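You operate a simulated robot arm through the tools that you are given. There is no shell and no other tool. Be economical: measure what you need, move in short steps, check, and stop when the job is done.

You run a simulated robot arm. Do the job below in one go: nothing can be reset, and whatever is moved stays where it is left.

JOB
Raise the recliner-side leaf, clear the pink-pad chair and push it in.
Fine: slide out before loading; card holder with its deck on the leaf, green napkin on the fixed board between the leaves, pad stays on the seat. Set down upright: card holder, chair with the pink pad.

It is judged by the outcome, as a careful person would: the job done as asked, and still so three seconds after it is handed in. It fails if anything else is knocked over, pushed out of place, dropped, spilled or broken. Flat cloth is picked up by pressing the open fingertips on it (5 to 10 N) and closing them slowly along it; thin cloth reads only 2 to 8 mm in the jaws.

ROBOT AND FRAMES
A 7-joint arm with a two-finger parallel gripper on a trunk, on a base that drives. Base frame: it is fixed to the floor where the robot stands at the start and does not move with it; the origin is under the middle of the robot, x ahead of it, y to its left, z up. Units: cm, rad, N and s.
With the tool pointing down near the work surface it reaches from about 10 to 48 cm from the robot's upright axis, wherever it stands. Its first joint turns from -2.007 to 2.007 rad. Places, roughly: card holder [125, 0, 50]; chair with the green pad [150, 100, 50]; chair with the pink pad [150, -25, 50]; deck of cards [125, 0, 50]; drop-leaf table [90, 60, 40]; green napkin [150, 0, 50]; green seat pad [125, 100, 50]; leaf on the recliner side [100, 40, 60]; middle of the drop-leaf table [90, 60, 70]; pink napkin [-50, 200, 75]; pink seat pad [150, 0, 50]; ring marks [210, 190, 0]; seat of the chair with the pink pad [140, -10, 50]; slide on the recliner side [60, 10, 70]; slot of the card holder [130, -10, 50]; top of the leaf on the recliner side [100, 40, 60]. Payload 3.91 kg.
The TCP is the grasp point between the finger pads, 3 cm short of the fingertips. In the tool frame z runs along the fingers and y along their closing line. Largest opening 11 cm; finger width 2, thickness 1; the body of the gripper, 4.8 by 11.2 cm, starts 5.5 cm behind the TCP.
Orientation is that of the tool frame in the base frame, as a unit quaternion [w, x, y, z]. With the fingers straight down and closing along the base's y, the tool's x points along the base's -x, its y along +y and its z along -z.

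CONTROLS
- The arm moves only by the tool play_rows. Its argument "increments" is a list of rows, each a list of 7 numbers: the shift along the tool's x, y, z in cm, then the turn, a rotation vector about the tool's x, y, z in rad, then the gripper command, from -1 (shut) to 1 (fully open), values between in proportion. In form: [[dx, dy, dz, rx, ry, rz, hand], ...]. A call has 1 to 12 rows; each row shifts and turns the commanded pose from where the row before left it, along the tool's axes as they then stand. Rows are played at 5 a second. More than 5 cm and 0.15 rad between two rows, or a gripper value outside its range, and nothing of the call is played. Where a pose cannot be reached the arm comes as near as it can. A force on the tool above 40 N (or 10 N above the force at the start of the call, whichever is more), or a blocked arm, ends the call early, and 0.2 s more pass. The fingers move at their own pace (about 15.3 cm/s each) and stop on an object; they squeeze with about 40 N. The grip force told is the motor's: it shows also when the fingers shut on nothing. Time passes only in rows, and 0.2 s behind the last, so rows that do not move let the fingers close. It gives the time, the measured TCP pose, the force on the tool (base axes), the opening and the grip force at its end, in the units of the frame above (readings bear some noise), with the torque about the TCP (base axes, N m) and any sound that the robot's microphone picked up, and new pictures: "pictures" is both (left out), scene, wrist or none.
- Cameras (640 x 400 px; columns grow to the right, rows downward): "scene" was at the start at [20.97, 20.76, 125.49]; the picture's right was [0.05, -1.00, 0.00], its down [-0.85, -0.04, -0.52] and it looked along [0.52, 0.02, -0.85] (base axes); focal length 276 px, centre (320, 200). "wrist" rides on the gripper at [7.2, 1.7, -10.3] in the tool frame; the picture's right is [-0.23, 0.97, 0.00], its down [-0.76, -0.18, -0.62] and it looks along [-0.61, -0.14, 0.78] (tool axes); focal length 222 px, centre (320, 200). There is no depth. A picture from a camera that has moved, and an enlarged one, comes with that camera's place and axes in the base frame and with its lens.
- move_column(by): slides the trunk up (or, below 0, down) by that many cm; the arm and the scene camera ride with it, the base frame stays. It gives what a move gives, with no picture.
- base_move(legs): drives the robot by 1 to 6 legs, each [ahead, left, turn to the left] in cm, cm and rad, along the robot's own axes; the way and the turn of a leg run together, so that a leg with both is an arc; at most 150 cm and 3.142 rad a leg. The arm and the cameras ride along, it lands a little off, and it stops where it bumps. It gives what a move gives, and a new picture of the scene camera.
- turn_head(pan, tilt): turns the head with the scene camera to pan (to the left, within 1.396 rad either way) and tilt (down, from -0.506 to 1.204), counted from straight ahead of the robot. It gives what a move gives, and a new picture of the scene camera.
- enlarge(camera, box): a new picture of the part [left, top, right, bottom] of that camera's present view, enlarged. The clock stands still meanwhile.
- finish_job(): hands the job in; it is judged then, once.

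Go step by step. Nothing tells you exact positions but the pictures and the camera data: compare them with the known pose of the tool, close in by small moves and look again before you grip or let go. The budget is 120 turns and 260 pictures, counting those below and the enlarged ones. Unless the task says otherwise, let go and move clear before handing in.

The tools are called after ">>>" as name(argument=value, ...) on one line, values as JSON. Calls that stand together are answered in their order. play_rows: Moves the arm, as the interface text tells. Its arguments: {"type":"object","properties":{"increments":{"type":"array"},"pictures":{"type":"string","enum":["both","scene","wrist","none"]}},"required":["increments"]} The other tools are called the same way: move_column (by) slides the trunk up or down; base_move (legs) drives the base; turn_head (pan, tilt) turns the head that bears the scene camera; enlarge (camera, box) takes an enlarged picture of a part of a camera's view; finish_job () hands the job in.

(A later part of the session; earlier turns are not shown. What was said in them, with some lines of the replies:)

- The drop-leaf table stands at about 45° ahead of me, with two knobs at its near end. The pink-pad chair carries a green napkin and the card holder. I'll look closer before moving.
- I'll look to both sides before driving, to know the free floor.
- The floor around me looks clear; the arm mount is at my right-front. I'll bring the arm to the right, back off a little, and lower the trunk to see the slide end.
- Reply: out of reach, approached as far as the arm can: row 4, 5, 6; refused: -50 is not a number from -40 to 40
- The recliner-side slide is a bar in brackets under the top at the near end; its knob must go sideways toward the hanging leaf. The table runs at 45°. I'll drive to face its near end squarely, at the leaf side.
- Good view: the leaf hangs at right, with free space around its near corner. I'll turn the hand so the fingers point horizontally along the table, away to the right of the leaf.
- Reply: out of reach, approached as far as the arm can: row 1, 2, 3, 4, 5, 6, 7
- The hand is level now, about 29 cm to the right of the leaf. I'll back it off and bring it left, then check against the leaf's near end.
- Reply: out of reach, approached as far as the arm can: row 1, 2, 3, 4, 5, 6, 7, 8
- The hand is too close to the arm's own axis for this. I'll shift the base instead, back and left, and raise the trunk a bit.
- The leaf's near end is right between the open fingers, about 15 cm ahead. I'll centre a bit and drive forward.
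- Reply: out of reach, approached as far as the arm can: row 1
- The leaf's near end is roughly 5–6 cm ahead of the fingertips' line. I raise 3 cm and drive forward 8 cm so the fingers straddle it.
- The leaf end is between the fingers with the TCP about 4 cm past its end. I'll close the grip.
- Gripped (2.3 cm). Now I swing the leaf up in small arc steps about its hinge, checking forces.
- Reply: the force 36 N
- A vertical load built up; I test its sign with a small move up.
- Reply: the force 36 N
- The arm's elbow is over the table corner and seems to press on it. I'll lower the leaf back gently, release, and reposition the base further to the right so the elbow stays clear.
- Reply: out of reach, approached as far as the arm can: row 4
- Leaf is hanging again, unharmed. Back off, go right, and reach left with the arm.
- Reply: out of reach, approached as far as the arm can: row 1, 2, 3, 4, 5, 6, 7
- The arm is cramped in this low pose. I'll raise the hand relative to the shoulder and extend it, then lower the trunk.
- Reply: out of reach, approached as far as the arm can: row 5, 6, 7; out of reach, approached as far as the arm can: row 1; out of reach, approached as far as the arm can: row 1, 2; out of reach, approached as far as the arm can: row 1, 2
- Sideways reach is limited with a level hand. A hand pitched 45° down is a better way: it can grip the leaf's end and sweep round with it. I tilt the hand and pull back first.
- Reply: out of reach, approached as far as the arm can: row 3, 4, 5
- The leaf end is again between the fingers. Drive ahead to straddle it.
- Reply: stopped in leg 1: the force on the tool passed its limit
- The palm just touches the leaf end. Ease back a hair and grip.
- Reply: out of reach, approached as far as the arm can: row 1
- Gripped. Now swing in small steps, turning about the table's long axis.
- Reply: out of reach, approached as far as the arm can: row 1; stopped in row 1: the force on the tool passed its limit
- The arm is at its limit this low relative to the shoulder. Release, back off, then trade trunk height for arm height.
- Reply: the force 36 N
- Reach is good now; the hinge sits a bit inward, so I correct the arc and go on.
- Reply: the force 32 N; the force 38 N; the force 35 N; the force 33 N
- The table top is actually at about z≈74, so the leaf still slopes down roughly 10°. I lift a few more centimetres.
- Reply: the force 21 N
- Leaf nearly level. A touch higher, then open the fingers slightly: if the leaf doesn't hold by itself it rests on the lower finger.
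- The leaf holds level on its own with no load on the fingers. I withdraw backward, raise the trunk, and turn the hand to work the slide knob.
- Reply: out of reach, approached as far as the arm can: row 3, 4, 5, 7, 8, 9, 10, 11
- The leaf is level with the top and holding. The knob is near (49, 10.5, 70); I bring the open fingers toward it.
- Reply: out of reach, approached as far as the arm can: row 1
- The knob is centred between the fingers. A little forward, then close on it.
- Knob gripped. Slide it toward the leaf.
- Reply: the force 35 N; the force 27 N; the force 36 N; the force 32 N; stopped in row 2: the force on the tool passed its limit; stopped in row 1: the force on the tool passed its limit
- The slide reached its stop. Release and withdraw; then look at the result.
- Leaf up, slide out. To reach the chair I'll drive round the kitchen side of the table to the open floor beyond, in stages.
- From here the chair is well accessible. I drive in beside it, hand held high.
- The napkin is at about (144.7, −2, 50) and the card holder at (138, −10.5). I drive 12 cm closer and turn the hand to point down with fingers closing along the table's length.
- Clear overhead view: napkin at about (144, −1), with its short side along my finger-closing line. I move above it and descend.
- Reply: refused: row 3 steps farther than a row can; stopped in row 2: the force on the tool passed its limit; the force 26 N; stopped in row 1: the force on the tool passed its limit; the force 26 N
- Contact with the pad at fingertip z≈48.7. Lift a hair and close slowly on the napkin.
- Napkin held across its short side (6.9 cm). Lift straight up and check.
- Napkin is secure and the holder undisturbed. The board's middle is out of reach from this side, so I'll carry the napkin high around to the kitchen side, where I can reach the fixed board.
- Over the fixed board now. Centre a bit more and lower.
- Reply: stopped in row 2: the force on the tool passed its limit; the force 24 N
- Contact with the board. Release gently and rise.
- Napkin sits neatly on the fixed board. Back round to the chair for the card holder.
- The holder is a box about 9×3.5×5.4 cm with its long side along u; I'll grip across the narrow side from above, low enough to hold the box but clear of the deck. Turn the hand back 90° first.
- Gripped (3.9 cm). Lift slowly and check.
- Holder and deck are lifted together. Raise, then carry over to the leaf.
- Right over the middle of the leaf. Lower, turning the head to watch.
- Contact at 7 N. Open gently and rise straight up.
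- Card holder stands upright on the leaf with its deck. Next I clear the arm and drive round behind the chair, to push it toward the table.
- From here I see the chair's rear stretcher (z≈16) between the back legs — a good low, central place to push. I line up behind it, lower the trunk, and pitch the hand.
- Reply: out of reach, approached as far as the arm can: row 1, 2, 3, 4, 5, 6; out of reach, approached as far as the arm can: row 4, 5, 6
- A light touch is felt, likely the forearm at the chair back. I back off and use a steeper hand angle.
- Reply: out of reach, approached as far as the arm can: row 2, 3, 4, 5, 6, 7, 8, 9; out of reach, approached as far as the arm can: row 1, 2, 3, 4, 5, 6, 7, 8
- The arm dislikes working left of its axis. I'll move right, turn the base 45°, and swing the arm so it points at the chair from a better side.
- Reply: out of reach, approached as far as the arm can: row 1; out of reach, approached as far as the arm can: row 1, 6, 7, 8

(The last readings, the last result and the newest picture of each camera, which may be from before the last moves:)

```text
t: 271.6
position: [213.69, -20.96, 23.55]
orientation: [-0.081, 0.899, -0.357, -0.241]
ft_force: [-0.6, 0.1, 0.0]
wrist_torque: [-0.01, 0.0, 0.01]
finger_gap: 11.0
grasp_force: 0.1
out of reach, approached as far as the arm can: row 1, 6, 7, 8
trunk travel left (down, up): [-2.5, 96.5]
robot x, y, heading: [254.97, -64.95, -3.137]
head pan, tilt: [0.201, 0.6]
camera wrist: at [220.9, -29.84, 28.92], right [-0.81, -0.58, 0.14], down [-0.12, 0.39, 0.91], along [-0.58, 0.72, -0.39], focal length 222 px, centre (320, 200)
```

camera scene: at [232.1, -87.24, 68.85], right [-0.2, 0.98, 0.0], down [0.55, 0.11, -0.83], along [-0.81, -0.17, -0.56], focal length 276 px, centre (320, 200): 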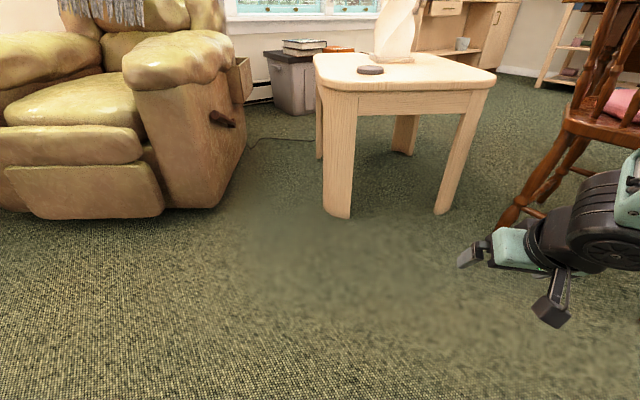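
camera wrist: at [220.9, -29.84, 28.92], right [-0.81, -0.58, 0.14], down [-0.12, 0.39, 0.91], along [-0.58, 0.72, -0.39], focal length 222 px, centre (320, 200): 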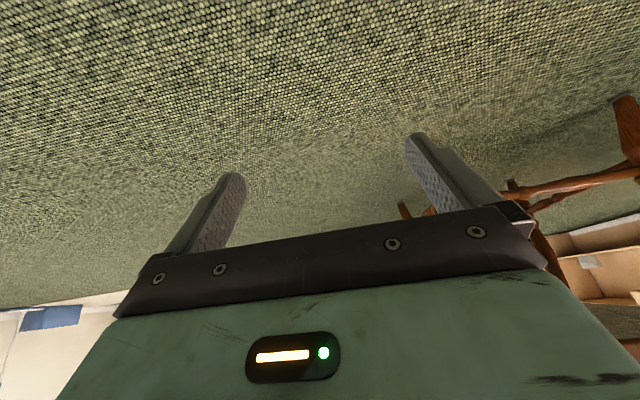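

>>> play_rows(increments=[[1.5, 0, 2.6, 0, 0, 0, 1], [1.5, 0, 2.6, 0, 0, 0, 1], [1.2, 0, 2.0, 0, 0, 0, 1]], pictures="scene")

>>> turn_head(pan=-0.6, tilt=0.6)

```text
t: 272.4
position: [213.55, -21.31, 15.12]
orientation: [-0.081, 0.899, -0.357, -0.241]
ft_force: [-0.7, -0.1, 0.4]
wrist_torque: [-0.02, -0.02, -0.02]
finger_gap: 10.98
grasp_force: 0.2
trunk travel left (down, up): [-2.5, 96.5]
robot x, y, heading: [254.85, -64.68, -3.138]
head pan, tilt: [0.201, 0.6]
camera scene: at [232.1, -87.24, 68.86], right [-0.2, 0.98, 0.0], down [0.55, 0.11, -0.83], along [-0.81, -0.17, -0.56], focal length 276 px, centre (320, 200)
```

scene: 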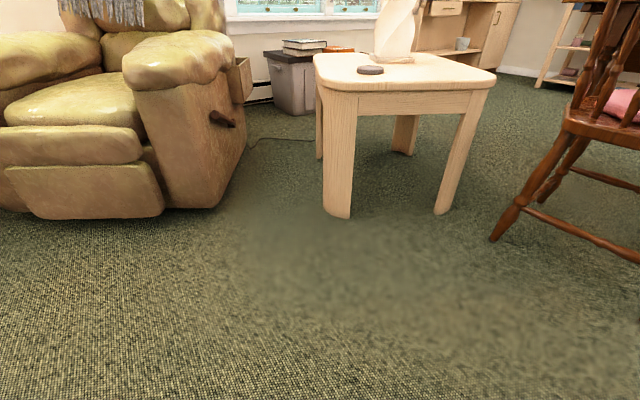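

```text
t: 273.5
position: [213.38, -21.3, 15.13]
orientation: [-0.081, 0.899, -0.357, -0.242]
ft_force: [0.9, 0.7, 0.1]
wrist_torque: [0.01, 0.01, 0.02]
finger_gap: 11.01
grasp_force: 0.1
trunk travel left (down, up): [-2.5, 96.5]
robot x, y, heading: [254.96, -64.93, -3.142]
head pan, tilt: [-0.6, 0.6]
camera scene: at [233.45, -80.48, 68.85], right [0.56, 0.83, 0.0], down [0.47, -0.32, -0.83], along [-0.68, 0.46, -0.56], focal length 276 px, centre (320, 200)
```

scene: 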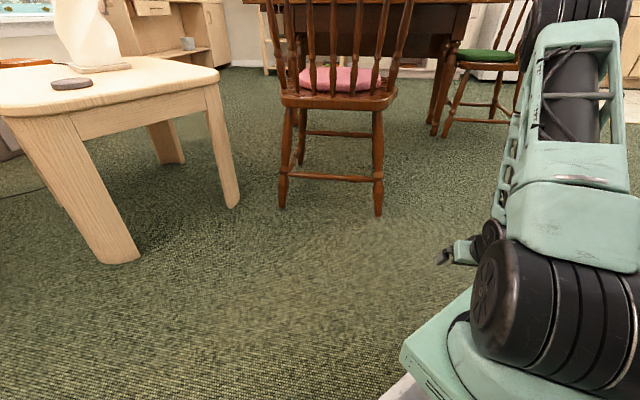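

Good: the hand is low and the stretcher is centred at u≈94.5. Drive to bring the hand just behind it.

>>> base_move(legs=[[43.3, 15.1, 0]])

>>> play_rows(increments=[[0, 0, 0, 0, 0, 0, 1]], pictures="wrist")

```text
t: 276.2
position: [171.39, -37.11, 15.05]
orientation: [-0.081, 0.9, -0.354, -0.241]
ft_force: [-1.1, -0.5, 1.1]
wrist_torque: [0.03, 0.0, 0.04]
finger_gap: 11.02
grasp_force: 0.1
trunk travel left (down, up): [-2.5, 96.5]
robot x, y, heading: [213.01, -80.5, -3.133]
head pan, tilt: [-0.6, 0.6]
camera scene: at [191.6, -96.19, 68.85], right [0.56, 0.83, 0.0], down [0.47, -0.32, -0.83], along [-0.68, 0.46, -0.56], focal length 276 px, centre (320, 200)
```

scene: 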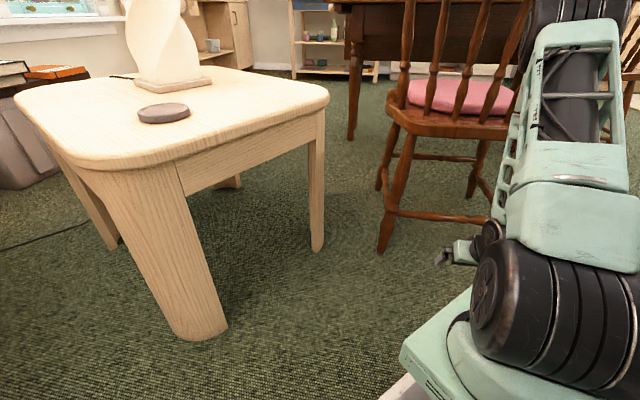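

```text
t: 276.6
position: [171.27, -37.29, 15.04]
orientation: [-0.081, 0.899, -0.356, -0.242]
ft_force: [0.1, -0.2, -0.6]
wrist_torque: [-0.01, 0.03, 0.0]
finger_gap: 11.01
grasp_force: 0.1
trunk travel left (down, up): [-2.5, 96.5]
robot x, y, heading: [213.05, -80.35, -3.133]
head pan, tilt: [-0.6, 0.6]
camera wrist: at [178.72, -46.02, 20.5], right [-0.8, -0.58, 0.14], down [-0.13, 0.39, 0.91], along [-0.58, 0.72, -0.39], focal length 222 px, centre (320, 200)
```

wrist: 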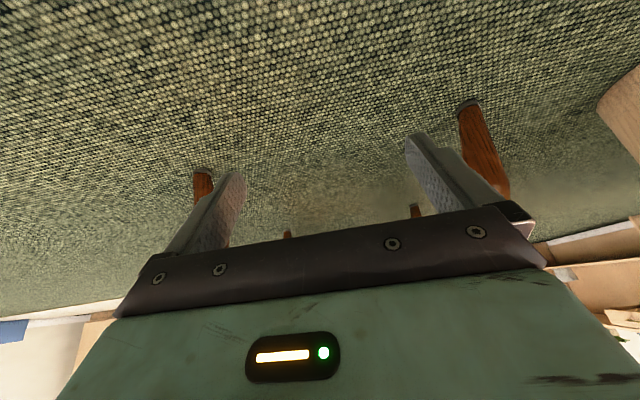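

>>> play_rows(increments=[[-2.2, 0, 1.25, 0, 0, 0, 1], [-2.2, 0, 1.25, 0, 0, 0, 1], [-2.2, 0, 1.25, 0, 0, 0, 1]], pictures="both")

```text
t: 277.4
position: [165.65, -31.94, 15.1]
orientation: [-0.08, 0.9, -0.355, -0.241]
ft_force: [-0.1, 0.6, -0.9]
wrist_torque: [0.03, 0.0, -0.03]
finger_gap: 10.99
grasp_force: 0.0
trunk travel left (down, up): [-2.5, 96.5]
robot x, y, heading: [213.12, -80.52, -3.133]
head pan, tilt: [-0.6, 0.6]
camera scene: at [191.6, -96.19, 68.85], right [0.56, 0.83, 0.0], down [0.47, -0.32, -0.83], along [-0.68, 0.46, -0.56], focal length 276 px, centre (320, 200)
camera wrist: at [173.03, -40.83, 20.52], right [-0.8, -0.58, 0.14], down [-0.13, 0.39, 0.91], along [-0.58, 0.72, -0.39], focal length 222 px, centre (320, 200)
```

scene: 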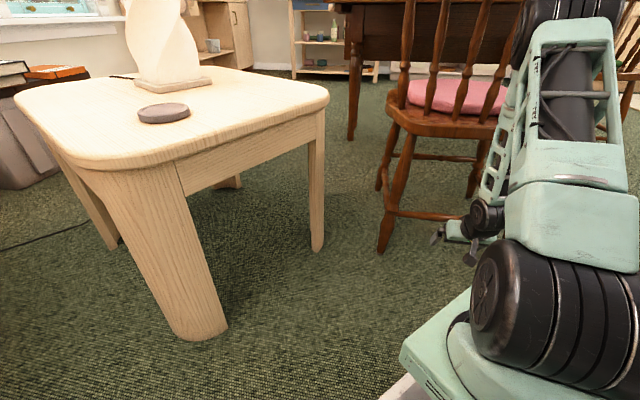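
wrist: 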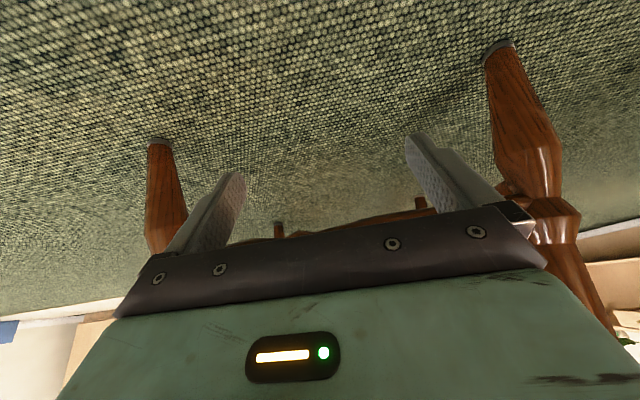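

>>> base_move(legs=[[5, -5, 0]])

>>> play_rows(increments=[[0, 0, 0, 0, 0, 0, 1]], pictures="wrist")

```text
t: 278.4
position: [160.69, -26.91, 15.11]
orientation: [-0.081, 0.899, -0.355, -0.241]
ft_force: [-0.4, 0.4, -0.2]
wrist_torque: [0.02, -0.01, 0.01]
finger_gap: 11.01
grasp_force: 0.0
trunk travel left (down, up): [-2.5, 96.5]
robot x, y, heading: [207.93, -75.54, -3.131]
head pan, tilt: [-0.6, 0.6]
camera scene: at [186.55, -91.13, 68.85], right [0.56, 0.83, 0.0], down [0.47, -0.32, -0.83], along [-0.68, 0.46, -0.56], focal length 276 px, centre (320, 200)
```

scene: 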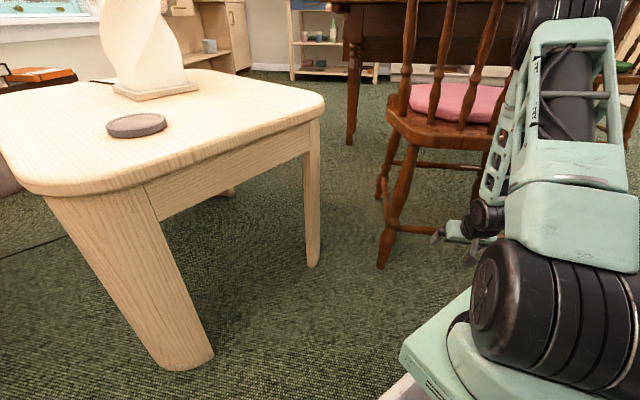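

```text
t: 278.8
position: [160.58, -26.96, 15.07]
orientation: [-0.081, 0.899, -0.356, -0.241]
ft_force: [0.2, 0.5, 0.3]
wrist_torque: [0.0, 0.0, -0.01]
finger_gap: 10.99
grasp_force: 0.0
trunk travel left (down, up): [-2.5, 96.5]
robot x, y, heading: [208.02, -75.2, -3.132]
head pan, tilt: [-0.6, 0.6]
camera wrist: at [168.0, -35.76, 20.53], right [-0.8, -0.58, 0.14], down [-0.13, 0.39, 0.91], along [-0.58, 0.72, -0.39], focal length 222 px, centre (320, 200)
```

wrist: 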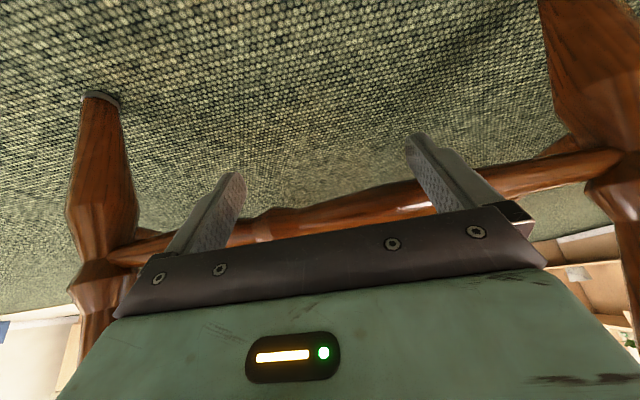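

>>> play_rows(increments=[[-0.9, 0, 0.5, 0, 0, 0, 1], [-0.9, 0, 0.5, 0, 0, 0, 1], [-0.9, 0, 0.5, 0, 0, 0, 1], [-0.9, 0, 0.5, 0, 0, 0, 1]], pictures="both")

```text
t: 279.8
position: [157.61, -24.0, 15.18]
orientation: [-0.081, 0.899, -0.355, -0.242]
ft_force: [7.5, -7.4, -9.1]
wrist_torque: [0.24, -0.38, 0.24]
finger_gap: 10.99
grasp_force: 0.1
trunk travel left (down, up): [-2.5, 96.5]
robot x, y, heading: [207.74, -75.58, -3.139]
head pan, tilt: [-0.6, 0.6]
camera scene: at [186.53, -91.12, 68.84], right [0.56, 0.83, 0.0], down [0.47, -0.32, -0.82], along [-0.68, 0.46, -0.57], focal length 276 px, centre (320, 200)
camera wrist: at [164.97, -32.88, 20.53], right [-0.8, -0.58, 0.14], down [-0.12, 0.39, 0.91], along [-0.58, 0.72, -0.39], focal length 222 px, centre (320, 200)
```

scene: 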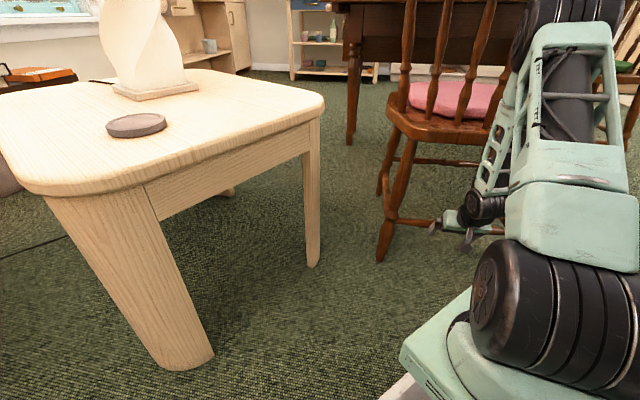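
wrist: 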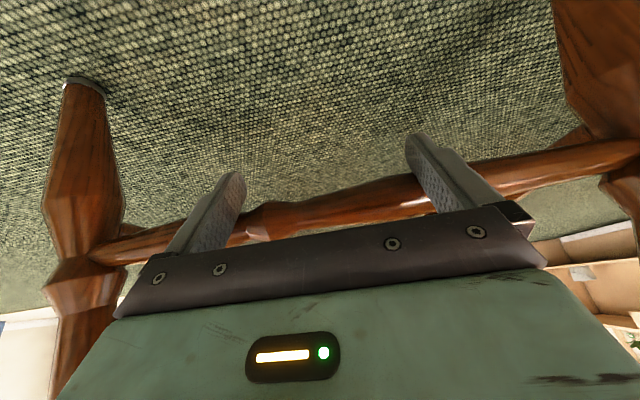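

Light contact and the chair slides easily. Push on with the base in small steps.

>>> base_move(legs=[[6, -6, 0]])

>>> play_rows(increments=[[0, 0, 0, 0, 0, 0, 1]], pictures="wrist")

```text
t: 280.9
position: [151.64, -17.66, 15.13]
orientation: [-0.082, 0.898, -0.357, -0.243]
ft_force: [2.0, -0.7, -1.1]
wrist_torque: [0.04, -0.11, 0.13]
finger_gap: 10.98
grasp_force: 0.1
trunk travel left (down, up): [-2.5, 96.5]
robot x, y, heading: [202.17, -69.02, -3.133]
head pan, tilt: [-0.6, 0.6]
camera scene: at [180.51, -84.97, 68.86], right [0.56, 0.83, 0.0], down [0.47, -0.32, -0.82], along [-0.68, 0.46, -0.57], focal length 276 px, centre (320, 200)
```

scene: 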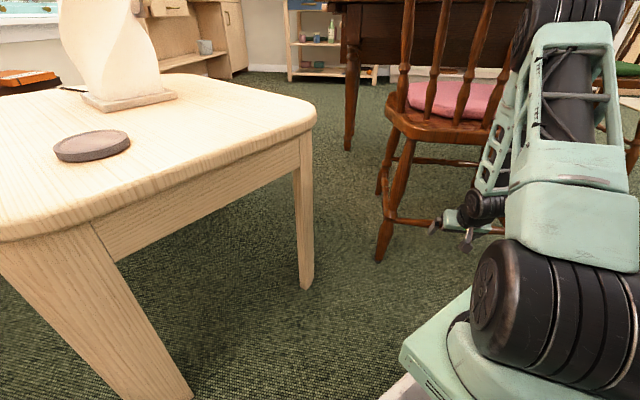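

```text
t: 281.3
position: [151.6, -17.93, 15.19]
orientation: [-0.081, 0.899, -0.355, -0.244]
ft_force: [-0.4, -0.1, 0.8]
wrist_torque: [0.0, 0.04, 0.0]
finger_gap: 11.03
grasp_force: 0.1
trunk travel left (down, up): [-2.5, 96.5]
robot x, y, heading: [201.99, -69.29, -3.134]
head pan, tilt: [-0.6, 0.6]
camera wrist: at [158.94, -26.62, 20.62], right [-0.8, -0.58, 0.14], down [-0.12, 0.39, 0.91], along [-0.58, 0.72, -0.38], focal length 222 px, centre (320, 200)
```

wrist: 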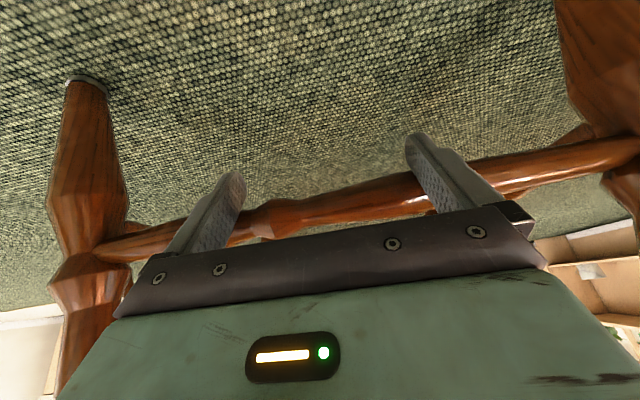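

>>> base_move(legs=[[8.5, -8.5, 0]])

>>> play_rows(increments=[[0, 0, 0, 0, 0, 0, 1]], pictures="wrist")

```text
t: 282.6
position: [142.69, -9.24, 15.2]
orientation: [-0.081, 0.898, -0.356, -0.246]
ft_force: [-0.1, -0.7, -1.0]
wrist_torque: [0.06, -0.1, 0.05]
finger_gap: 11.0
grasp_force: 0.0
trunk travel left (down, up): [-2.5, 96.5]
robot x, y, heading: [193.08, -60.97, -3.141]
head pan, tilt: [-0.6, 0.6]
camera scene: at [171.92, -76.55, 68.87], right [0.56, 0.83, 0.0], down [0.47, -0.32, -0.82], along [-0.68, 0.46, -0.57], focal length 276 px, centre (320, 200)
```

scene: 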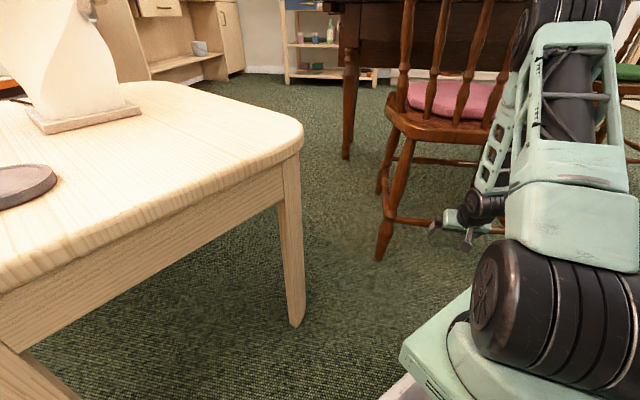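

```text
t: 283.0
position: [142.68, -9.21, 15.37]
orientation: [-0.082, 0.898, -0.355, -0.245]
ft_force: [1.1, -0.1, 0.1]
wrist_torque: [-0.03, 0.03, 0.0]
finger_gap: 10.98
grasp_force: 0.0
trunk travel left (down, up): [-2.5, 96.5]
robot x, y, heading: [193.29, -61.14, -3.137]
head pan, tilt: [-0.6, 0.6]
camera wrist: at [150.18, -18.13, 20.67], right [-0.8, -0.58, 0.14], down [-0.12, 0.38, 0.92], along [-0.58, 0.72, -0.38], focal length 222 px, centre (320, 200)
```

wrist: 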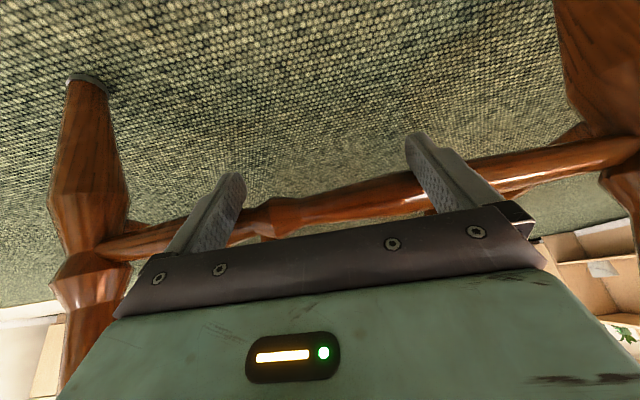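

>>> base_move(legs=[[7.5, -7.5, 0]])

>>> turn_head(pan=-0.75, tilt=0.2)

```text
t: 284.1
position: [134.96, -1.84, 15.43]
orientation: [-0.082, 0.898, -0.354, -0.248]
ft_force: [1.9, -1.8, -4.6]
wrist_torque: [-0.22, 0.13, -0.19]
finger_gap: 11.0
grasp_force: 0.1
trunk travel left (down, up): [-2.5, 96.5]
robot x, y, heading: [185.79, -53.73, -3.131]
head pan, tilt: [-0.6, 0.6]
camera scene: at [164.37, -69.1, 68.86], right [0.56, 0.83, 0.0], down [0.47, -0.32, -0.82], along [-0.68, 0.46, -0.57], focal length 276 px, centre (320, 200)
```

scene: 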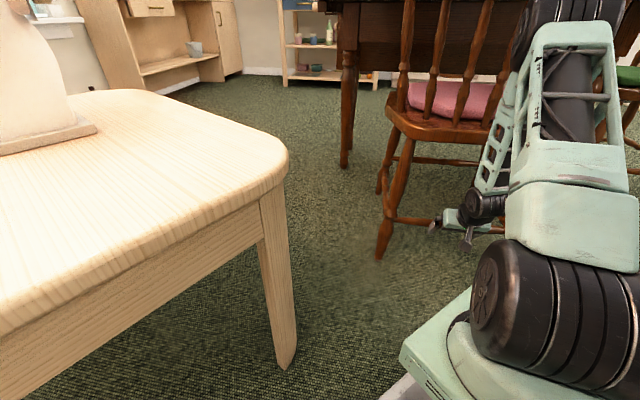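

```text
t: 285.0
position: [134.97, -1.77, 15.51]
orientation: [-0.082, 0.898, -0.354, -0.247]
ft_force: [0.9, 0.1, 0.1]
wrist_torque: [0.03, -0.01, -0.02]
finger_gap: 11.01
grasp_force: 0.1
trunk travel left (down, up): [-2.5, 96.5]
robot x, y, heading: [186.01, -53.43, -3.133]
head pan, tilt: [-0.75, 0.201]
camera scene: at [164.84, -67.74, 72.52], right [0.68, 0.74, 0.0], down [0.15, -0.14, -0.98], along [-0.72, 0.66, -0.2], focal length 276 px, centre (320, 200)
```

scene: 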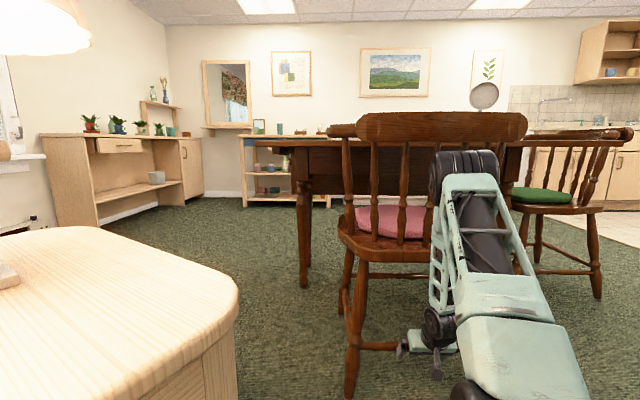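

The chair is in by about 35 cm and upright. I back away and check everything from above.

>>> base_move(legs=[[-20, 20, 0]])

>>> move_column(by=40)

>>> turn_head(pan=-0.75, tilt=0.5)

```text
t: 287.0
position: [155.44, -21.86, 15.49]
orientation: [-0.082, 0.899, -0.353, -0.247]
ft_force: [-0.1, 0.2, 0.4]
wrist_torque: [-0.01, -0.01, 0.02]
finger_gap: 10.99
grasp_force: 0.1
trunk travel left (down, up): [-2.5, 96.5]
robot x, y, heading: [206.63, -73.61, -3.132]
head pan, tilt: [-0.75, 0.201]
camera scene: at [185.47, -87.8, 72.53], right [0.67, 0.74, 0.0], down [0.15, -0.13, -0.98], along [-0.72, 0.66, -0.2], focal length 276 px, centre (320, 200)
```

scene: 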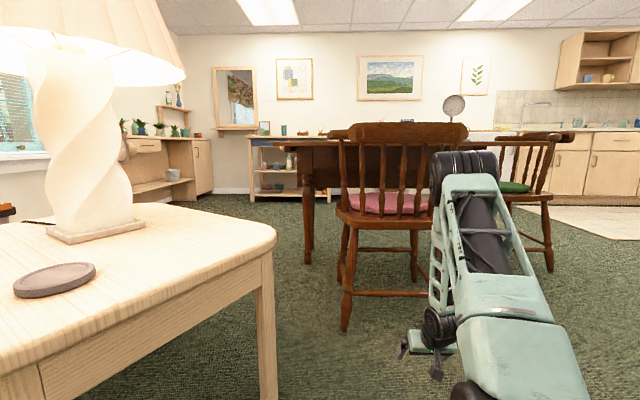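

```text
t: 290.8
position: [155.42, -21.83, 55.44]
orientation: [-0.081, 0.899, -0.352, -0.247]
ft_force: [0.3, -0.4, -0.1]
wrist_torque: [-0.03, -0.02, -0.01]
finger_gap: 10.97
grasp_force: 0.0
trunk travel left (down, up): [-42.5, 56.5]
robot x, y, heading: [206.54, -72.92, -3.13]
head pan, tilt: [-0.75, 0.201]
```

```text
t: 291.6
position: [155.48, -21.95, 55.46]
orientation: [-0.083, 0.898, -0.354, -0.247]
ft_force: [0.4, 0.1, 1.0]
wrist_torque: [-0.01, 0.01, -0.01]
finger_gap: 11.01
grasp_force: 0.1
trunk travel left (down, up): [-42.5, 56.5]
robot x, y, heading: [206.53, -73.39, -3.133]
head pan, tilt: [-0.75, 0.499]
camera scene: at [185.63, -87.94, 109.77], right [0.67, 0.74, 0.0], down [0.35, -0.32, -0.88], along [-0.65, 0.59, -0.48], focal length 276 px, centre (320, 200)
```

scene: 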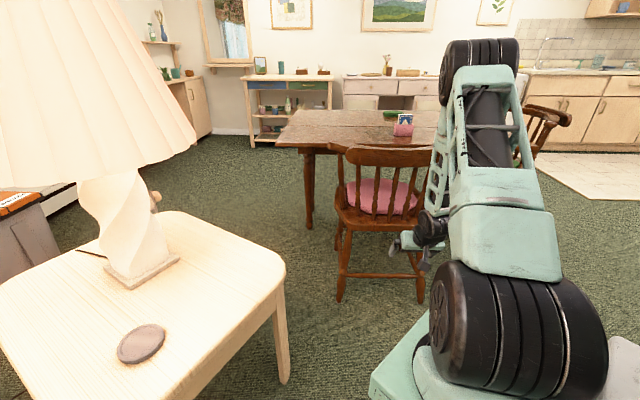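

>>> base_move(legs=[[-30, 30, 0], [-64, -64, 0]])

>>> turn_head(pan=-0.2, tilt=0.45)

```text
t: 298.6
position: [249.65, 12.92, 55.46]
orientation: [-0.083, 0.898, -0.354, -0.247]
ft_force: [-0.6, 0.6, 0.2]
wrist_torque: [-0.04, 0.04, 0.03]
finger_gap: 10.99
grasp_force: 0.1
trunk travel left (down, up): [-42.5, 56.5]
robot x, y, heading: [300.39, -38.65, -3.134]
head pan, tilt: [-0.75, 0.499]
camera scene: at [279.72, -53.15, 109.76], right [0.68, 0.74, 0.0], down [0.35, -0.32, -0.88], along [-0.65, 0.59, -0.48], focal length 276 px, centre (320, 200)
```

scene: 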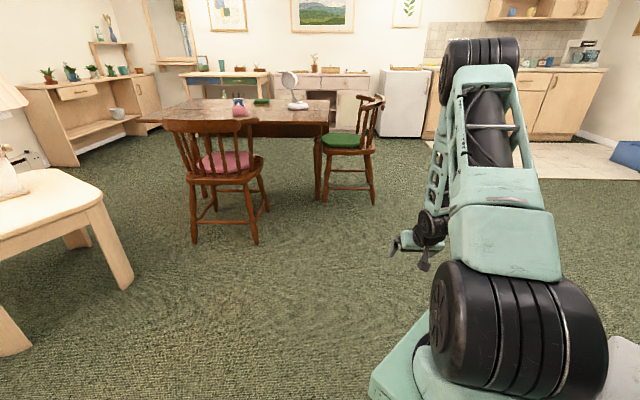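

```text
t: 299.6
position: [249.73, 12.98, 55.32]
orientation: [-0.082, 0.898, -0.354, -0.248]
ft_force: [0.2, 0.7, 0.4]
wrist_torque: [0.03, 0.01, -0.03]
finger_gap: 11.0
grasp_force: 0.0
trunk travel left (down, up): [-42.5, 56.5]
robot x, y, heading: [300.32, -38.43, -3.134]
head pan, tilt: [-0.201, 0.45]
camera scene: at [277.41, -57.53, 110.21], right [0.19, 0.98, 0.0], down [0.43, -0.08, -0.9], along [-0.88, 0.17, -0.44], focal length 276 px, centre (320, 200)
```

scene: 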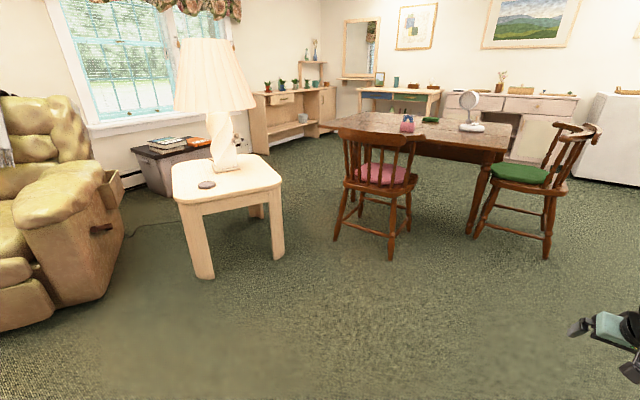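

>>> enlarge(camera="scene", box=[310, 80, 550, 270])

```text
2.11 times, centred on (430, 175) of scene
camera zoom: at [277.41, -57.53, 110.21], right [0.19, 0.98, 0.0], down [0.43, -0.08, -0.9], along [-0.88, 0.17, -0.44], focal length 581 px, centre (88, 253)
```

zoom: 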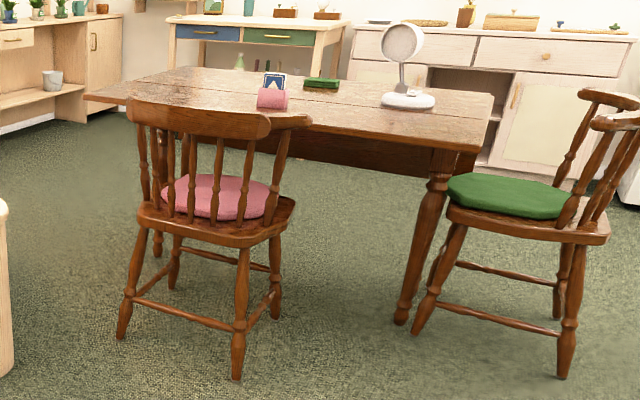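

The leaf on the recliner side is up with its slide out. The card holder stands on the leaf with its deck, the green napkin is on the fixed board, and the pink pad is still on its seat. The chair is upright and squarely pushed in, and the arm is clear, so I hand in.

>>> finish_job()

```text
The job is handed in.
```

The job is handed in:
- **Leaf:** the recliner-side leaf is raised, with its slide out under it.
- **Card holder:** it stands upright on the leaf with its deck.
- **Green napkin:** it lies on the fixed board between the leaves.
- **Chair:** it stands upright with the pink pad still on it. It is pushed in about 35 cm, which puts roughly the front half of the seat under the leaf.
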